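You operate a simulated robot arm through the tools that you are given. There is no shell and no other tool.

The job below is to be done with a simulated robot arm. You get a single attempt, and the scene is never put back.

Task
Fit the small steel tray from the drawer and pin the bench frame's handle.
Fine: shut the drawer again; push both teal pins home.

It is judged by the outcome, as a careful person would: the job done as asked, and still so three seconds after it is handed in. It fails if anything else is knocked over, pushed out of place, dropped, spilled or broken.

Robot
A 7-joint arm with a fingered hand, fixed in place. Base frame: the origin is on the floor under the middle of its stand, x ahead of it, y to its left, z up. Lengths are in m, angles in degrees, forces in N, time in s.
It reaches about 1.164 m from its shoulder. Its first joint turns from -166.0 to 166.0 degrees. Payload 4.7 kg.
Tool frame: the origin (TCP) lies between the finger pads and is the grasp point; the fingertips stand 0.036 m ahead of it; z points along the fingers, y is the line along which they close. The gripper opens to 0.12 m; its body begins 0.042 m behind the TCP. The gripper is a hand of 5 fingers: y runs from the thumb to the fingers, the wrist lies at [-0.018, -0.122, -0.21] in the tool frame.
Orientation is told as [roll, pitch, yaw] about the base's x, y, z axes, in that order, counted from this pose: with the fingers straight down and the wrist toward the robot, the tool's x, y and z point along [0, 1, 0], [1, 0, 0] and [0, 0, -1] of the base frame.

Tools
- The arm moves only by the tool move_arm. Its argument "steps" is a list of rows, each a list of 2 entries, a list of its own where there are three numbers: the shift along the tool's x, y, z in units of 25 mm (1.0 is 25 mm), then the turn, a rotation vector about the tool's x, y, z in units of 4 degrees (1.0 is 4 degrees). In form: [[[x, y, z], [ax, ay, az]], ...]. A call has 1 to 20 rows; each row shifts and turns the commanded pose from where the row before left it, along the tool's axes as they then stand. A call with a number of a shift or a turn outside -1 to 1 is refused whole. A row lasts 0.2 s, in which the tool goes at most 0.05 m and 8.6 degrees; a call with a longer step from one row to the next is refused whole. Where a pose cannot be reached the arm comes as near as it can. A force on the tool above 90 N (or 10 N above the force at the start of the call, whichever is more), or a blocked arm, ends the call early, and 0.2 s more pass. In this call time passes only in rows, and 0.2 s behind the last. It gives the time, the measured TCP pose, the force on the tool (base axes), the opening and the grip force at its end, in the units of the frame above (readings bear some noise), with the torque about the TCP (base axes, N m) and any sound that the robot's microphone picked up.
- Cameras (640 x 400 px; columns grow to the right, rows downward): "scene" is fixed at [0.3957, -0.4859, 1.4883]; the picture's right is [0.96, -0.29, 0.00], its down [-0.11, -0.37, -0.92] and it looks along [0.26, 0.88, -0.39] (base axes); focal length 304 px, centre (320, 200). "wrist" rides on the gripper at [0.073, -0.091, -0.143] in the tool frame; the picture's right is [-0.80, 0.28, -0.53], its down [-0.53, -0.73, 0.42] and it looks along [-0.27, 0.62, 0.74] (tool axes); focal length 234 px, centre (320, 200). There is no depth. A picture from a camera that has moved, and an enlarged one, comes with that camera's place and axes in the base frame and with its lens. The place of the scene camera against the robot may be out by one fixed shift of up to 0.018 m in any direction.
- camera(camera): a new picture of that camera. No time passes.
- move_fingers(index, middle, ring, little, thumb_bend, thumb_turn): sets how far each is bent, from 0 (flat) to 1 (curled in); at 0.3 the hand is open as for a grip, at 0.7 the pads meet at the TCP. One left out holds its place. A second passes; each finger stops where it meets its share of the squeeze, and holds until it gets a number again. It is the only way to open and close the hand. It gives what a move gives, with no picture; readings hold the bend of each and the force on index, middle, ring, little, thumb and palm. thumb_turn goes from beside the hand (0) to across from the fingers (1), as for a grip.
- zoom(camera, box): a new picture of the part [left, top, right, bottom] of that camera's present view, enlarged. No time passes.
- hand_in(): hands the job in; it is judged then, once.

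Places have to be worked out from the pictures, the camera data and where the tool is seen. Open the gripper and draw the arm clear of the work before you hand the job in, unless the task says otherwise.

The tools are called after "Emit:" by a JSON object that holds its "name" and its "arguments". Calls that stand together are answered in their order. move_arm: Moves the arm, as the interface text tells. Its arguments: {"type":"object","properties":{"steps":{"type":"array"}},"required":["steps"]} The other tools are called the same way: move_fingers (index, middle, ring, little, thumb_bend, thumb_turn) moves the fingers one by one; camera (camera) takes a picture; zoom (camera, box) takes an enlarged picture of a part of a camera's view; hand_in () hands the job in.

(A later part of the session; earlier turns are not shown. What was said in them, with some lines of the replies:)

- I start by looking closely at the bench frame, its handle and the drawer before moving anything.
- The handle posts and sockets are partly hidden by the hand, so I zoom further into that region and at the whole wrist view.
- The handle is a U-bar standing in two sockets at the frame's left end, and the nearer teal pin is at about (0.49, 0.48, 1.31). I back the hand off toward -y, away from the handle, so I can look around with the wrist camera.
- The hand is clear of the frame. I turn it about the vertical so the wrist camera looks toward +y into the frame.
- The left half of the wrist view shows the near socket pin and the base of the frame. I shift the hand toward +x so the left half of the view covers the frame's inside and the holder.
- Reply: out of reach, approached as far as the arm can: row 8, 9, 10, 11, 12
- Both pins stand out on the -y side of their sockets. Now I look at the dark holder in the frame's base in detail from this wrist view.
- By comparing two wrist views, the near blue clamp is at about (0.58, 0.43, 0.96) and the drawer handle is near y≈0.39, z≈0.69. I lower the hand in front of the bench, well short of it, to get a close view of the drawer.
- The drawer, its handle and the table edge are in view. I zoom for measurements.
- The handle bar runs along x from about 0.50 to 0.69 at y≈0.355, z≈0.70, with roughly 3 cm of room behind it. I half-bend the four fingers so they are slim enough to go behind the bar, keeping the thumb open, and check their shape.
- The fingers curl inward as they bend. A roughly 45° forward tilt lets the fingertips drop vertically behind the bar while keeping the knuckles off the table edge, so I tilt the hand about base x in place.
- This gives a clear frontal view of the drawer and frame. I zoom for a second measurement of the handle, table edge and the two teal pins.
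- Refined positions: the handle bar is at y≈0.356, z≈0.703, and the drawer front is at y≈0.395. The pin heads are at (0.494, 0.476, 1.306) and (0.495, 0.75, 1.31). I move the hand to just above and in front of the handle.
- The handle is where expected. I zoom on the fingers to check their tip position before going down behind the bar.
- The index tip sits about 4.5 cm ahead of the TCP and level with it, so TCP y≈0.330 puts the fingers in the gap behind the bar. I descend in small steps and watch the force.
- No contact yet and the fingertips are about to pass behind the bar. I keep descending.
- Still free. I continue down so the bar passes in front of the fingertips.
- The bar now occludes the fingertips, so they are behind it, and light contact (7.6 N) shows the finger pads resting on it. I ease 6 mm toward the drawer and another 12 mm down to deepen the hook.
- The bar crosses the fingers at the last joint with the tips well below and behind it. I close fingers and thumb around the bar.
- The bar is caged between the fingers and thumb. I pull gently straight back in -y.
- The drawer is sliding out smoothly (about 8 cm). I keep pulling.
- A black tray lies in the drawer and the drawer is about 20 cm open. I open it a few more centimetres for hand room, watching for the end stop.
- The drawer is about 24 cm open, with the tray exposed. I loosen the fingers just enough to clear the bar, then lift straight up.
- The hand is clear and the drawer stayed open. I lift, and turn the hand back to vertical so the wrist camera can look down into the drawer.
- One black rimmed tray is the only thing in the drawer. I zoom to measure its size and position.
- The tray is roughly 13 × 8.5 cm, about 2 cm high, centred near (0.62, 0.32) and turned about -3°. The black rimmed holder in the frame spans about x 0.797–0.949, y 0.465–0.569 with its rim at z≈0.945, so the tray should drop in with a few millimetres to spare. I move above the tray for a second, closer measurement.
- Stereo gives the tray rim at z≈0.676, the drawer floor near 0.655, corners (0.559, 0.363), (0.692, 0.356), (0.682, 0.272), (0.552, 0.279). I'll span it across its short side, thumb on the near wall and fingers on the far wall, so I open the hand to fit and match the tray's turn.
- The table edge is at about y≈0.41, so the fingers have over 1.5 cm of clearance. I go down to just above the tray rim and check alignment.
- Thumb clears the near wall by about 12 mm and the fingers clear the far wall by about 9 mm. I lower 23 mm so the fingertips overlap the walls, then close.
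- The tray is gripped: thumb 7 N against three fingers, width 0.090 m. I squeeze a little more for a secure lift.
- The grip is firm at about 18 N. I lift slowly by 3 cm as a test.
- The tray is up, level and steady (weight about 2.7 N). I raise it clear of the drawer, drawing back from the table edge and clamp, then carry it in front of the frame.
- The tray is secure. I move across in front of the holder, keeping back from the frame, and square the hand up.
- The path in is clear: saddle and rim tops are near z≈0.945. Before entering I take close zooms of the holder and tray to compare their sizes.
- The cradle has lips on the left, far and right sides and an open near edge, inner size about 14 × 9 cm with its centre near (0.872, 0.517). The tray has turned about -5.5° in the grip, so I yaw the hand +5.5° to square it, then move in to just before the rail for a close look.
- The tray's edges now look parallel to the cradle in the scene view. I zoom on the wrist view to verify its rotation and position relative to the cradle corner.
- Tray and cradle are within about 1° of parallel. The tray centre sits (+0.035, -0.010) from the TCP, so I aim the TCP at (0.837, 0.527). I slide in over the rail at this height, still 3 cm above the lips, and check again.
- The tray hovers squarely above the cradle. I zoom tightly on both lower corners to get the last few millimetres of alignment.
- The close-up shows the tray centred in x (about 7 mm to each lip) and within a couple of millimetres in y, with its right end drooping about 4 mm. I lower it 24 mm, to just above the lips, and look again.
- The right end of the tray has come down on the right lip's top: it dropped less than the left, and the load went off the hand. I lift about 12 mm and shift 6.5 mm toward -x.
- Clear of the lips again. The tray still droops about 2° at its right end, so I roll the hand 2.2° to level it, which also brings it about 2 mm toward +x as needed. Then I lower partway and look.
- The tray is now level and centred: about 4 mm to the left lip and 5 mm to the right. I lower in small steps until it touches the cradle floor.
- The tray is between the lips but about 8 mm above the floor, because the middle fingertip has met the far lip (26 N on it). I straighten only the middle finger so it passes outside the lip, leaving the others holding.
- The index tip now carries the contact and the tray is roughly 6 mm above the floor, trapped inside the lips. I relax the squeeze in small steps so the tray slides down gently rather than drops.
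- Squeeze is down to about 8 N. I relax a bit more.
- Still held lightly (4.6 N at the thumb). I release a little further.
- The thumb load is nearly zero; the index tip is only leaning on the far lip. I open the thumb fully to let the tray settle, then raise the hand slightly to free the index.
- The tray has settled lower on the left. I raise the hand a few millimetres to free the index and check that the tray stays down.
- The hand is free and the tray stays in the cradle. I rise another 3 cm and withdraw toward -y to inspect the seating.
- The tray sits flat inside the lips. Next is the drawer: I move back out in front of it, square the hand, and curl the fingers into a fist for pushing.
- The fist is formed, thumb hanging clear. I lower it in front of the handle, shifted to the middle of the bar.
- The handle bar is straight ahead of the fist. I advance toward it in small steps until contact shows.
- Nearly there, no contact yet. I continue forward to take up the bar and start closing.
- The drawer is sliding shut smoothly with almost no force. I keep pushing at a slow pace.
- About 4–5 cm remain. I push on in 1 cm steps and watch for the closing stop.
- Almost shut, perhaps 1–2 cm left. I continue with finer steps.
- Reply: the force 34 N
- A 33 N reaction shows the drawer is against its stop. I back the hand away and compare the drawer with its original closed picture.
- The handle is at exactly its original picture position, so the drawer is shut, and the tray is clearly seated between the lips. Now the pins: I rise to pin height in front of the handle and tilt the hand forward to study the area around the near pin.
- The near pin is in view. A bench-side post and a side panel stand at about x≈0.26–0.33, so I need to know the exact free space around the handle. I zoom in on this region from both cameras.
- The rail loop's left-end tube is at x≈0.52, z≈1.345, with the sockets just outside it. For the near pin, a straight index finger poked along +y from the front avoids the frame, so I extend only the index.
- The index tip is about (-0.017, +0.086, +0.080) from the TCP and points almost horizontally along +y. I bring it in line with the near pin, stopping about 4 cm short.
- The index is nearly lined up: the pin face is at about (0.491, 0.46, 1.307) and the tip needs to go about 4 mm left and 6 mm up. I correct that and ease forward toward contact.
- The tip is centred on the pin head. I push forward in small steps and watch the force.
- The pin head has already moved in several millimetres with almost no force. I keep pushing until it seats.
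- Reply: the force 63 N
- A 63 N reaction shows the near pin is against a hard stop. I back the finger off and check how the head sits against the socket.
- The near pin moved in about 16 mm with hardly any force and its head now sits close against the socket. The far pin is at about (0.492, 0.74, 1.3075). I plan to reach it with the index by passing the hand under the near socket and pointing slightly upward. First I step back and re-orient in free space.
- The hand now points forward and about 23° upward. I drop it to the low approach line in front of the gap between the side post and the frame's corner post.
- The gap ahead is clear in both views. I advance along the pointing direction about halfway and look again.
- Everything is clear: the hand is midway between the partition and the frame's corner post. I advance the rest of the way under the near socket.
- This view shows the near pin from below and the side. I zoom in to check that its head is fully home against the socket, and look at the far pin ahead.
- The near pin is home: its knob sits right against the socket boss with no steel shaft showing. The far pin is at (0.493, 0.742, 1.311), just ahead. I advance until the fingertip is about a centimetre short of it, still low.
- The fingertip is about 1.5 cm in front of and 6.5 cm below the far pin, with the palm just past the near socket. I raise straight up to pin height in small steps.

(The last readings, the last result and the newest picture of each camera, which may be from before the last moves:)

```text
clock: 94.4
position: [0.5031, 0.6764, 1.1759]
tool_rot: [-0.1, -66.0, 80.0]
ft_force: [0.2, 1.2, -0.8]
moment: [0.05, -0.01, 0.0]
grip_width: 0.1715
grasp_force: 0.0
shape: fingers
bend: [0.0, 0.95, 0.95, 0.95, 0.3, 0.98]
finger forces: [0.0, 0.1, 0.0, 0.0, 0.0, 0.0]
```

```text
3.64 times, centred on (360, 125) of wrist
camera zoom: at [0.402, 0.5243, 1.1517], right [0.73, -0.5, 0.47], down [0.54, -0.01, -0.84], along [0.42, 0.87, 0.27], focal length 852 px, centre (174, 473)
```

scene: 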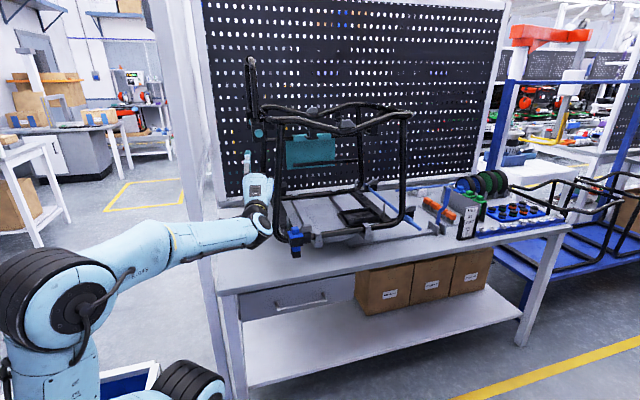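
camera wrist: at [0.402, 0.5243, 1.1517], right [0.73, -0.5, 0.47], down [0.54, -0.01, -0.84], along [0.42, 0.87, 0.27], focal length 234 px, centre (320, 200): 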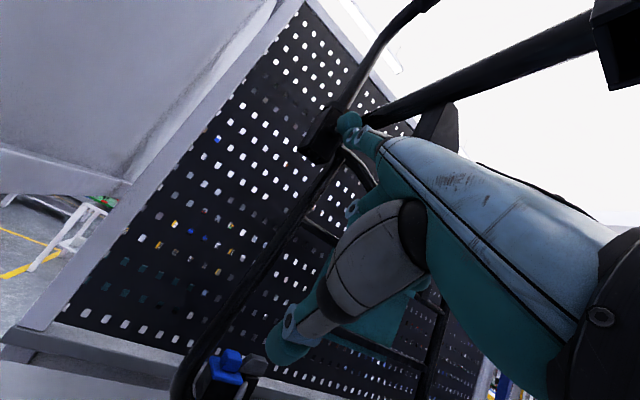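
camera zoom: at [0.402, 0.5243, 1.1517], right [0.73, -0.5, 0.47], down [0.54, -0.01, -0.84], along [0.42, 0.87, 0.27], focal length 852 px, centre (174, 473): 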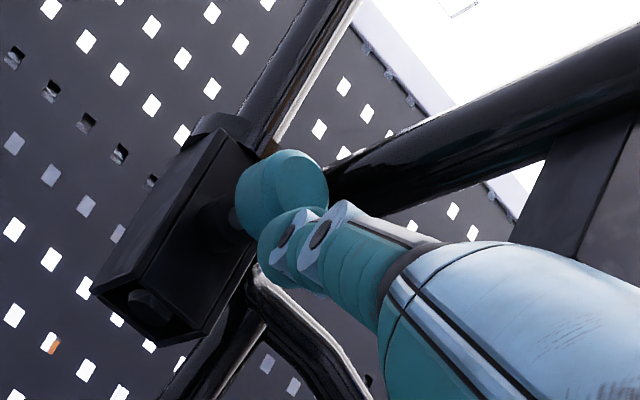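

The far pin still shows its boss and shaft, so it is out. I raise the last 2 cm to line the fingertip up with its face.

Emit:
{"name": "move_arm", "arguments": {"steps": [[[0, 0.73, -0.324], [0, 0, 0]]]}}

Emit:
{"name": "zoom", "arguments": {"camera": "wrist", "box": [300, 70, 420, 180]}}

Emit:
{"name": "zoom", "arguments": {"camera": "scene", "box": [235, 95, 285, 165]}}

```text
clock: 94.8
position: [0.5015, 0.6769, 1.1945]
tool_rot: [0.0, -65.9, 79.9]
ft_force: [0.0, -1.5, -1.2]
moment: [0.19, -0.03, 0.04]
grip_width: 0.1711
grasp_force: 1.9
shape: fingers
bend: [0.0, 0.95, 0.95, 0.95, 0.3, 0.98]
finger forces: [2.7, 0.0, 0.0, 0.1, 0.0, 0.0]
```

```text
3.64 times, centred on (360, 125) of wrist
camera zoom: at [0.4011, 0.5252, 1.1708], right [0.73, -0.5, 0.47], down [0.54, -0.01, -0.84], along [0.42, 0.87, 0.27], focal length 852 px, centre (174, 473)
```

zoom: 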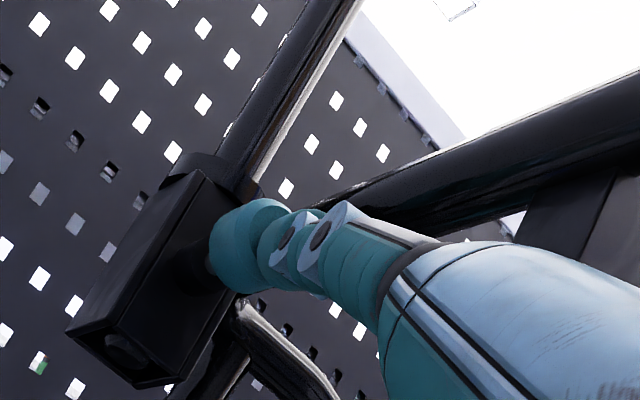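

```text
5.71 times, centred on (260, 130) of scene
camera zoom: at [0.3957, -0.4859, 1.4883], right [0.96, -0.29, 0.0], down [-0.11, -0.37, -0.92], along [0.26, 0.88, -0.39], focal length 1736 px, centre (663, 600)
```

zoom: 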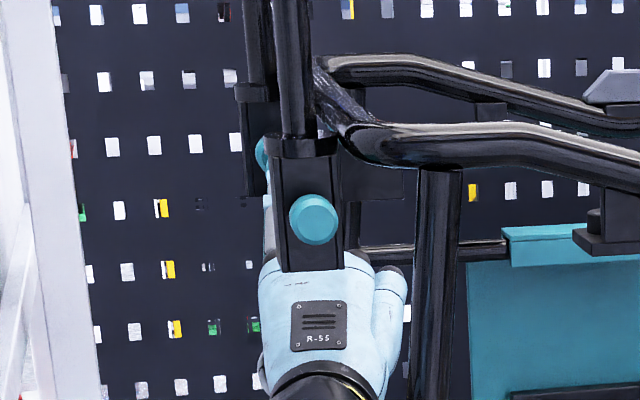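

Light contact with the far pin (2.7 N) and the tip is well on the knob. I push straight along +y in small steps.

Emit:
{"name": "move_arm", "arguments": {"steps": [[[0.042, 0.096, 0.216], [0, 0, 0]], [[0.042, 0.096, 0.216], [0, 0, 0]]]}}

Emit:
{"name": "zoom", "arguments": {"camera": "wrist", "box": [300, 70, 420, 180]}}

```text
clock: 95.4
position: [0.5015, 0.6887, 1.1968]
tool_rot: [0.2, -66.0, 79.7]
ft_force: [0.1, -0.7, 0.4]
moment: [0.02, 0.02, 0.01]
grip_width: 0.172
grasp_force: 0.2
shape: fingers
bend: [0.0, 0.95, 0.95, 0.95, 0.3, 0.98]
finger forces: [0.1, 0.1, 0.1, 0.0, 0.0, 0.0]
```

```text
3.64 times, centred on (360, 125) of wrist
camera zoom: at [0.4004, 0.5374, 1.1721], right [0.73, -0.5, 0.47], down [0.54, 0.0, -0.84], along [0.42, 0.87, 0.27], focal length 852 px, centre (174, 473)
```

zoom: 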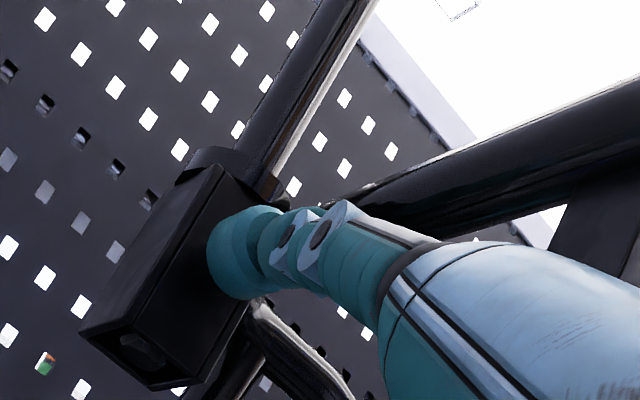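

The pin is sliding in with almost no resistance. I continue until it reaches its stop.

Emit:
{"name": "move_arm", "arguments": {"steps": [[[0.028, 0.064, 0.144], [0, 0, 0]], [[0.028, 0.064, 0.144], [0, 0, 0]]]}}

Emit:
{"name": "zoom", "arguments": {"camera": "wrist", "box": [300, 70, 420, 180]}}

```text
clock: 96.0
position: [0.5003, 0.6965, 1.1974]
tool_rot: [0.2, -66.0, 79.8]
ft_force: [-4.4, -33.3, -15.1]
moment: [3.17, -0.49, 0.43]
grip_width: 0.1758
grasp_force: 16.5
shape: fingers
bend: [0.0, 0.95, 0.95, 0.95, 0.3, 0.98]
finger forces: [33.6, 0.1, 0.0, 0.0, 0.0, 0.0]
```

```text
3.64 times, centred on (360, 125) of wrist
camera zoom: at [0.4007, 0.5439, 1.1727], right [0.73, -0.5, 0.47], down [0.54, -0.01, -0.84], along [0.43, 0.86, 0.27], focal length 852 px, centre (174, 473)
```

zoom: 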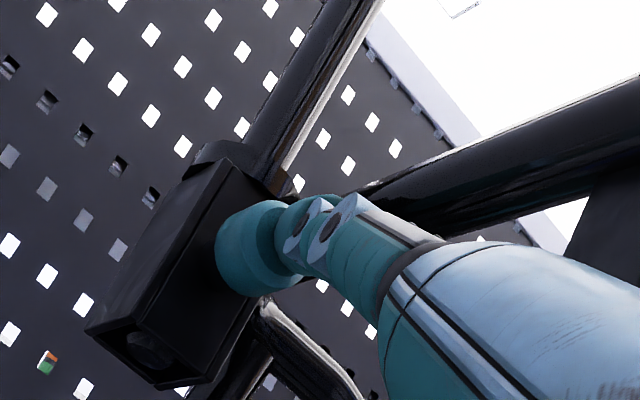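

A 33 N reaction shows the far pin is at its stop. I back off slightly, lower the hand the same way it came up, and check both pins.

Emit:
{"name": "move_arm", "arguments": {"steps": [[[-0.084, -0.192, -0.432], [0, 0, 0]], [[-0.035, -0.08, -0.18], [0, 0, 0]], [[0, -0.78, 0.345], [0, 0, 0]], [[0, -0.78, 0.345], [0, 0, 0]], [[0, -0.78, 0.345], [0, 0, 0]]]}}

Emit:
{"name": "camera", "arguments": {"camera": "wrist"}}

Emit:
{"name": "zoom", "arguments": {"camera": "wrist", "box": [310, 50, 420, 150]}}

```text
clock: 97.2
position: [0.5004, 0.6799, 1.1354]
tool_rot: [0.0, -66.0, 79.9]
ft_force: [-0.3, -0.2, 0.8]
moment: [-0.06, 0.0, -0.02]
grip_width: 0.1718
grasp_force: 0.0
shape: fingers
bend: [0.0, 0.95, 0.95, 0.95, 0.3, 0.98]
finger forces: [0.0, 0.1, 0.1, 0.0, 0.1, 0.0]
```

```text
taken
camera wrist: at [0.3996, 0.5286, 1.1093], right [0.73, -0.5, 0.47], down [0.54, 0.0, -0.84], along [0.42, 0.86, 0.27], focal length 234 px, centre (320, 200)
```

wrist: 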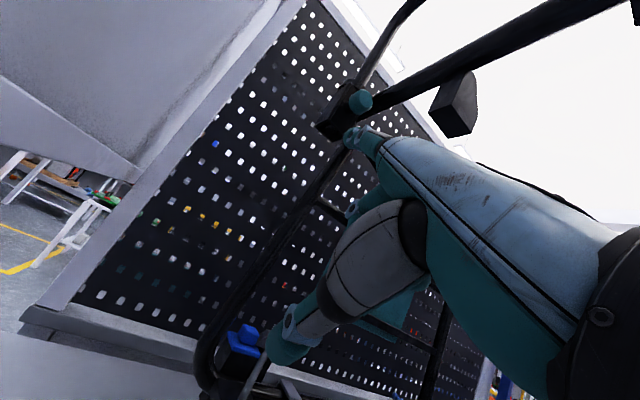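

```text
4.00 times, centred on (365, 100) of wrist
camera zoom: at [0.3996, 0.5286, 1.1093], right [0.73, -0.5, 0.47], down [0.54, 0.0, -0.84], along [0.42, 0.86, 0.27], focal length 937 px, centre (140, 600)
```

zoom: 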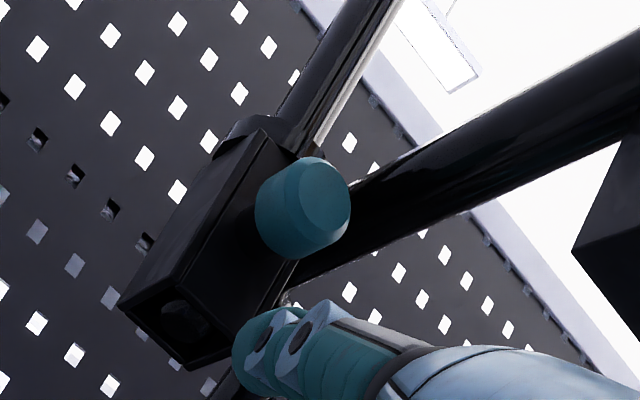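

The far knob now sits tight against its socket like the near one. I retreat along the same straight line I came in on.

Emit:
{"name": "move_arm", "arguments": {"steps": [[[0, -0.379, -0.851], [0, 0, 0]], [[0, -0.379, -0.851], [0, 0, 0]], [[0, -0.379, -0.851], [0, 0, 0]], [[0, -0.379, -0.851], [0, 0, 0]], [[0, -0.379, -0.851], [0, 0, 0]]]}}

Emit:
{"name": "zoom", "arguments": {"camera": "wrist", "box": [270, 60, 420, 180]}}

Emit:
{"name": "zoom", "arguments": {"camera": "wrist", "box": [400, 0, 580, 140]}}

```text
clock: 98.4
position: [0.479, 0.564, 1.1328]
tool_rot: [0.0, -66.0, 79.9]
ft_force: [0.7, -0.1, -0.6]
moment: [0.05, -0.01, 0.0]
grip_width: 0.1722
grasp_force: 0.1
shape: fingers
bend: [0.0, 0.95, 0.95, 0.95, 0.3, 0.98]
finger forces: [0.0, 0.0, 0.0, 0.0, 0.0, 0.0]
```

```text
3.33 times, centred on (345, 120) of wrist
camera zoom: at [0.3793, 0.4127, 1.108], right [0.73, -0.5, 0.47], down [0.54, -0.01, -0.84], along [0.42, 0.87, 0.27], focal length 781 px, centre (237, 467)
```

zoom: 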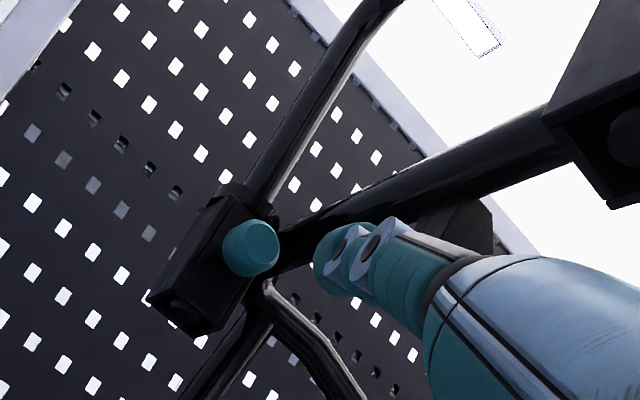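

```text
2.86 times, centred on (490, 70) of wrist
camera zoom: at [0.3793, 0.4127, 1.108], right [0.73, -0.5, 0.47], down [0.54, -0.01, -0.84], along [0.42, 0.87, 0.27], focal length 669 px, centre (-166, 571)
```

zoom: 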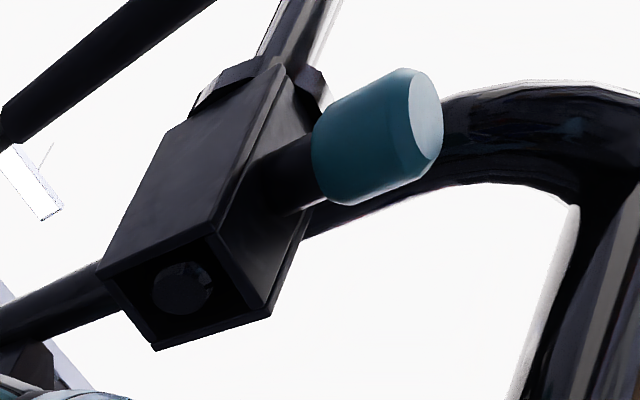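

Both pins look seated: the near knob is flush on its boss and the far knob is pulled in against its socket. I continue retreating out in front of the bench.

Emit:
{"name": "move_arm", "arguments": {"steps": [[[0, -0.379, -0.851], [0, 0, 0]], [[0, -0.379, -0.851], [0, 0, 0]], [[0, -0.379, -0.851], [0, 0, 0]], [[0, -0.379, -0.851], [0, 0, 0]], [[0, -0.379, -0.851], [0, 0, 0]], [[0, -0.379, -0.851], [0, 0, 0]], [[0, -0.379, -0.851], [0, 0, 0]], [[0, -0.379, -0.851], [0, 0, 0]], [[0, -0.379, -0.851], [0, 0, 0]], [[0, -0.379, -0.851], [0, 0, 0]], [[0, -0.379, -0.851], [0, 0, 0]], [[0, -0.379, -0.851], [0, 0, 0]], [[0, -0.379, -0.851], [0, 0, 0]]]}}

Emit:
{"name": "camera", "arguments": {"camera": "scene"}}

Emit:
{"name": "zoom", "arguments": {"camera": "scene", "box": [235, 105, 285, 155]}}

Emit:
{"name": "zoom", "arguments": {"camera": "scene", "box": [320, 190, 410, 245]}}

Emit:
{"name": "zoom", "arguments": {"camera": "scene", "box": [220, 80, 440, 260]}}

```text
clock: 101.2
position: [0.4284, 0.2681, 1.1322]
tool_rot: [0.0, -66.0, 79.9]
ft_force: [-0.3, -0.2, 0.0]
moment: [-0.01, 0.01, -0.01]
grip_width: 0.1721
grasp_force: 0.0
shape: fingers
bend: [0.0, 0.95, 0.95, 0.95, 0.3, 0.98]
finger forces: [0.0, 0.0, 0.1, 0.1, 0.0, 0.0]
```

```text
taken
```

scene: 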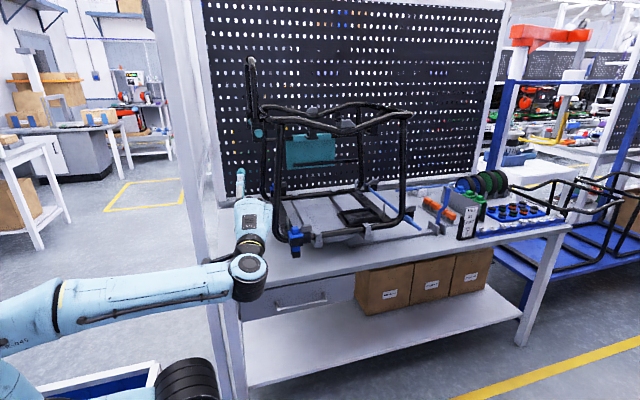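

```text
8.00 times, centred on (260, 130) of scene
camera zoom: at [0.3957, -0.4859, 1.4883], right [0.96, -0.29, 0.0], down [-0.11, -0.37, -0.92], along [0.26, 0.88, -0.39], focal length 2430 px, centre (800, 760)
```

zoom: 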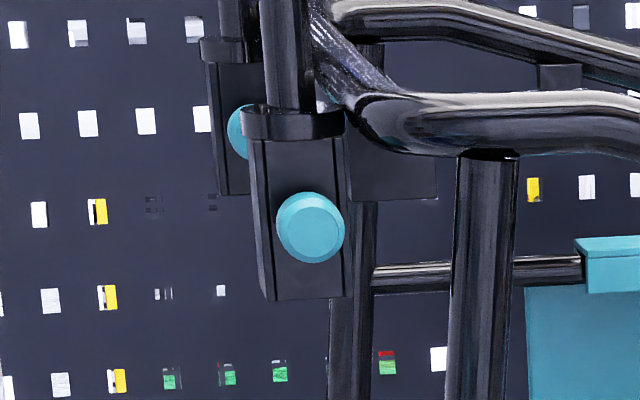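

```text
7.11 times, centred on (365, 218) of scene
camera zoom: at [0.3957, -0.4859, 1.4883], right [0.96, -0.29, 0.0], down [-0.11, -0.37, -0.92], along [0.26, 0.88, -0.39], focal length 2160 px, centre (0, 76)
```

zoom: 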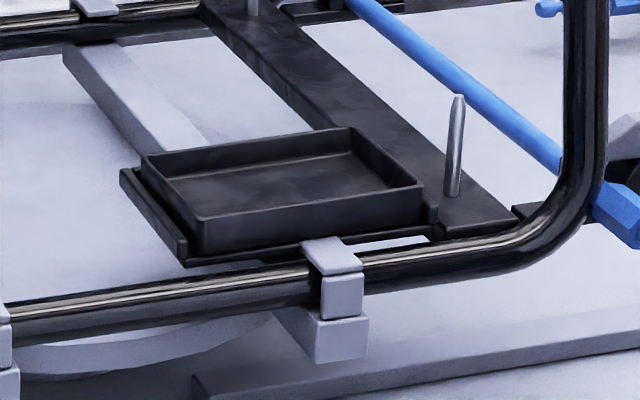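

```text
2.22 times, centred on (330, 170) of scene
camera zoom: at [0.3957, -0.4859, 1.4883], right [0.96, -0.29, 0.0], down [-0.11, -0.37, -0.92], along [0.26, 0.88, -0.39], focal length 675 px, centre (298, 267)
```

zoom: 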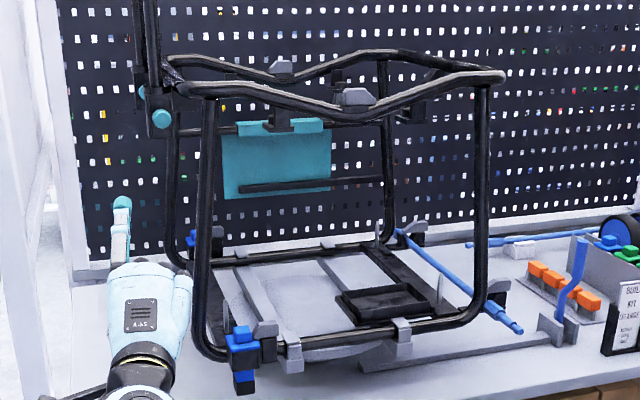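

The frame, clamps and bench items are all in their original places, the tray sits flat in its cradle, and both pins are in. I draw the arm further back and open the hand.

Emit:
{"name": "move_arm", "arguments": {"steps": [[[-0.17, -0.39, -0.88], [0, 0, 0]], [[-0.17, -0.39, -0.88], [0, 0, 0]], [[-0.17, -0.39, -0.88], [0, 0, 0]], [[-0.17, -0.39, -0.88], [0, 0, 0]], [[-0.17, -0.39, -0.88], [0, 0, 0]]]}}

Emit:
{"name": "move_fingers", "arguments": {"index": 0.3, "middle": 0.3, "ring": 0.3, "little": 0.3, "thumb_bend": 0.3}}

Emit:
{"name": "camera", "arguments": {"camera": "scene"}}

Emit:
{"name": "camera", "arguments": {"camera": "wrist"}}

Emit:
{"name": "zoom", "arguments": {"camera": "scene", "box": [220, 240, 400, 360]}}

```text
clock: 102.4
position: [0.4277, 0.1453, 1.1348]
tool_rot: [0.0, -65.9, 80.0]
ft_force: [-0.1, 0.5, 0.4]
moment: [0.0, 0.0, 0.05]
grip_width: 0.1717
grasp_force: 0.0
shape: fingers
bend: [0.0, 0.95, 0.95, 0.95, 0.3, 0.98]
finger forces: [0.1, 0.0, 0.1, 0.0, 0.0, 0.1]
```

```text
clock: 103.4
position: [0.4282, 0.146, 1.1333]
tool_rot: [0.1, -65.9, 79.9]
ft_force: [0.4, -0.3, -0.1]
moment: [0.0, 0.02, -0.02]
grip_width: 0.1225
grasp_force: 0.0
shape: fingers
bend: [0.3, 0.3, 0.3, 0.3, 0.3, 0.98]
finger forces: [0.0, 0.1, 0.1, 0.0, 0.0, 0.0]
```

```text
taken
```

scene: 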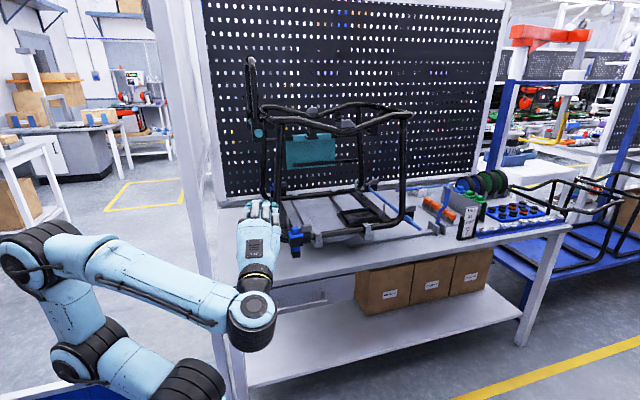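

```text
taken
camera wrist: at [0.3274, -0.0059, 1.1087], right [0.73, -0.5, 0.47], down [0.54, 0.0, -0.84], along [0.42, 0.87, 0.27], focal length 234 px, centre (320, 200)
```

wrist: 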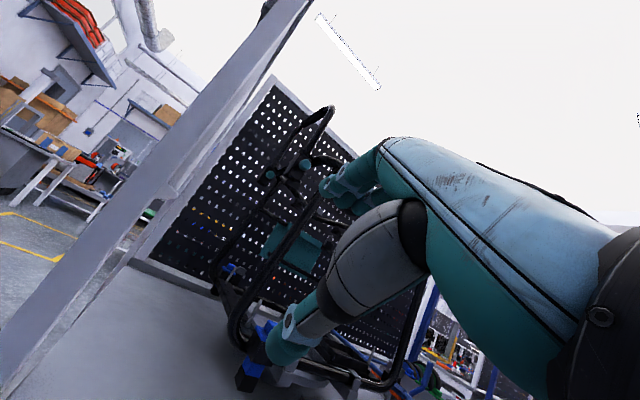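

```text
3.33 times, centred on (310, 300) of scene
camera zoom: at [0.3957, -0.4859, 1.4883], right [0.96, -0.29, 0.0], down [-0.11, -0.37, -0.92], along [0.26, 0.88, -0.39], focal length 1012 px, centre (353, -133)
```

zoom: 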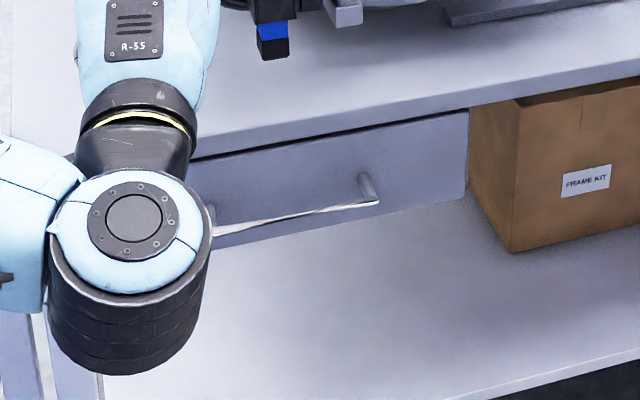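

The drawer handle is at its original closed position. As a last check I look closely at the tray's seating on all sides.

Emit:
{"name": "zoom", "arguments": {"camera": "scene", "box": [334, 203, 364, 228]}}

Emit:
{"name": "zoom", "arguments": {"camera": "scene", "box": [356, 203, 386, 228]}}

```text
16.00 times, centred on (349, 216) of scene
camera zoom: at [0.3957, -0.4859, 1.4883], right [0.96, -0.29, 0.0], down [-0.11, -0.37, -0.92], along [0.26, 0.88, -0.39], focal length 4860 px, centre (-144, -48)
```

zoom: 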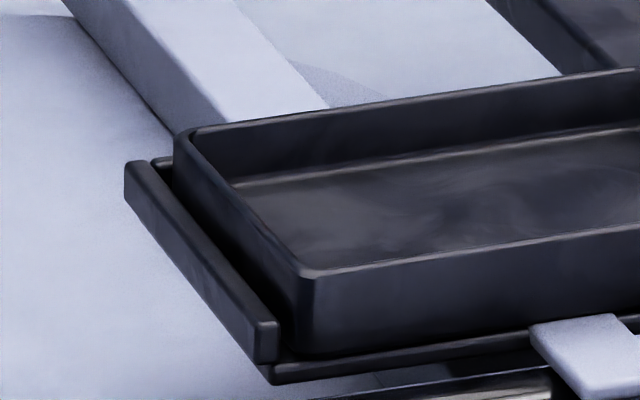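

```text
16.00 times, centred on (371, 216) of scene
camera zoom: at [0.3957, -0.4859, 1.4883], right [0.96, -0.29, 0.0], down [-0.11, -0.37, -0.92], along [0.26, 0.88, -0.39], focal length 4860 px, centre (-496, -48)
```

zoom: 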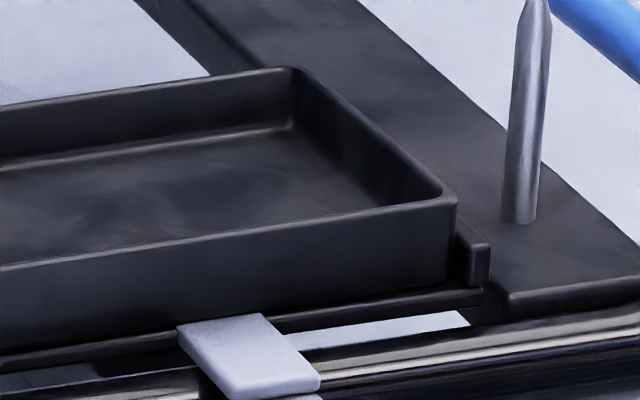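

The job is finished, so I'm handing it in. The tray sits level inside all three lips with its base on the cradle floor. Both teal pins are pushed to their stops, the drawer is shut, nothing else has moved, and the hand is open and clear of the bench.

Emit:
{"name": "hand_in", "arguments": {}}

```text
The job is handed in.
```

I fitted the tray, pushed both teal pins home and shut the drawer, then handed the job in. I don't have the judge's result.

- **Tray:** I took the black tray, the only thing in the drawer, and set it in the dark rimmed holder in the bench frame's base. In the last pictures it sat level inside the three lips. It came down in two stages. On the first lowering it rested briefly on the right lip, so I lifted it and shifted it over. At the end it slid the last few millimetres as I released it.
- **Pins:** Each pin moved in about 16–20 mm with almost no force, then stopped hard (63 N for the near pin, 33 N for the far one). No steel shaft shows on the near pin. The far knob sits tight against its socket, but I could not see its shaft directly.
- **Drawer:** It closed against its stop, and the handle is back at its original place in the scene picture.
- **Surroundings:** In the pictures, the frame, its clamps and the other items on the bench are where they were at the start. The hand is open and drawn back in front of the bench.
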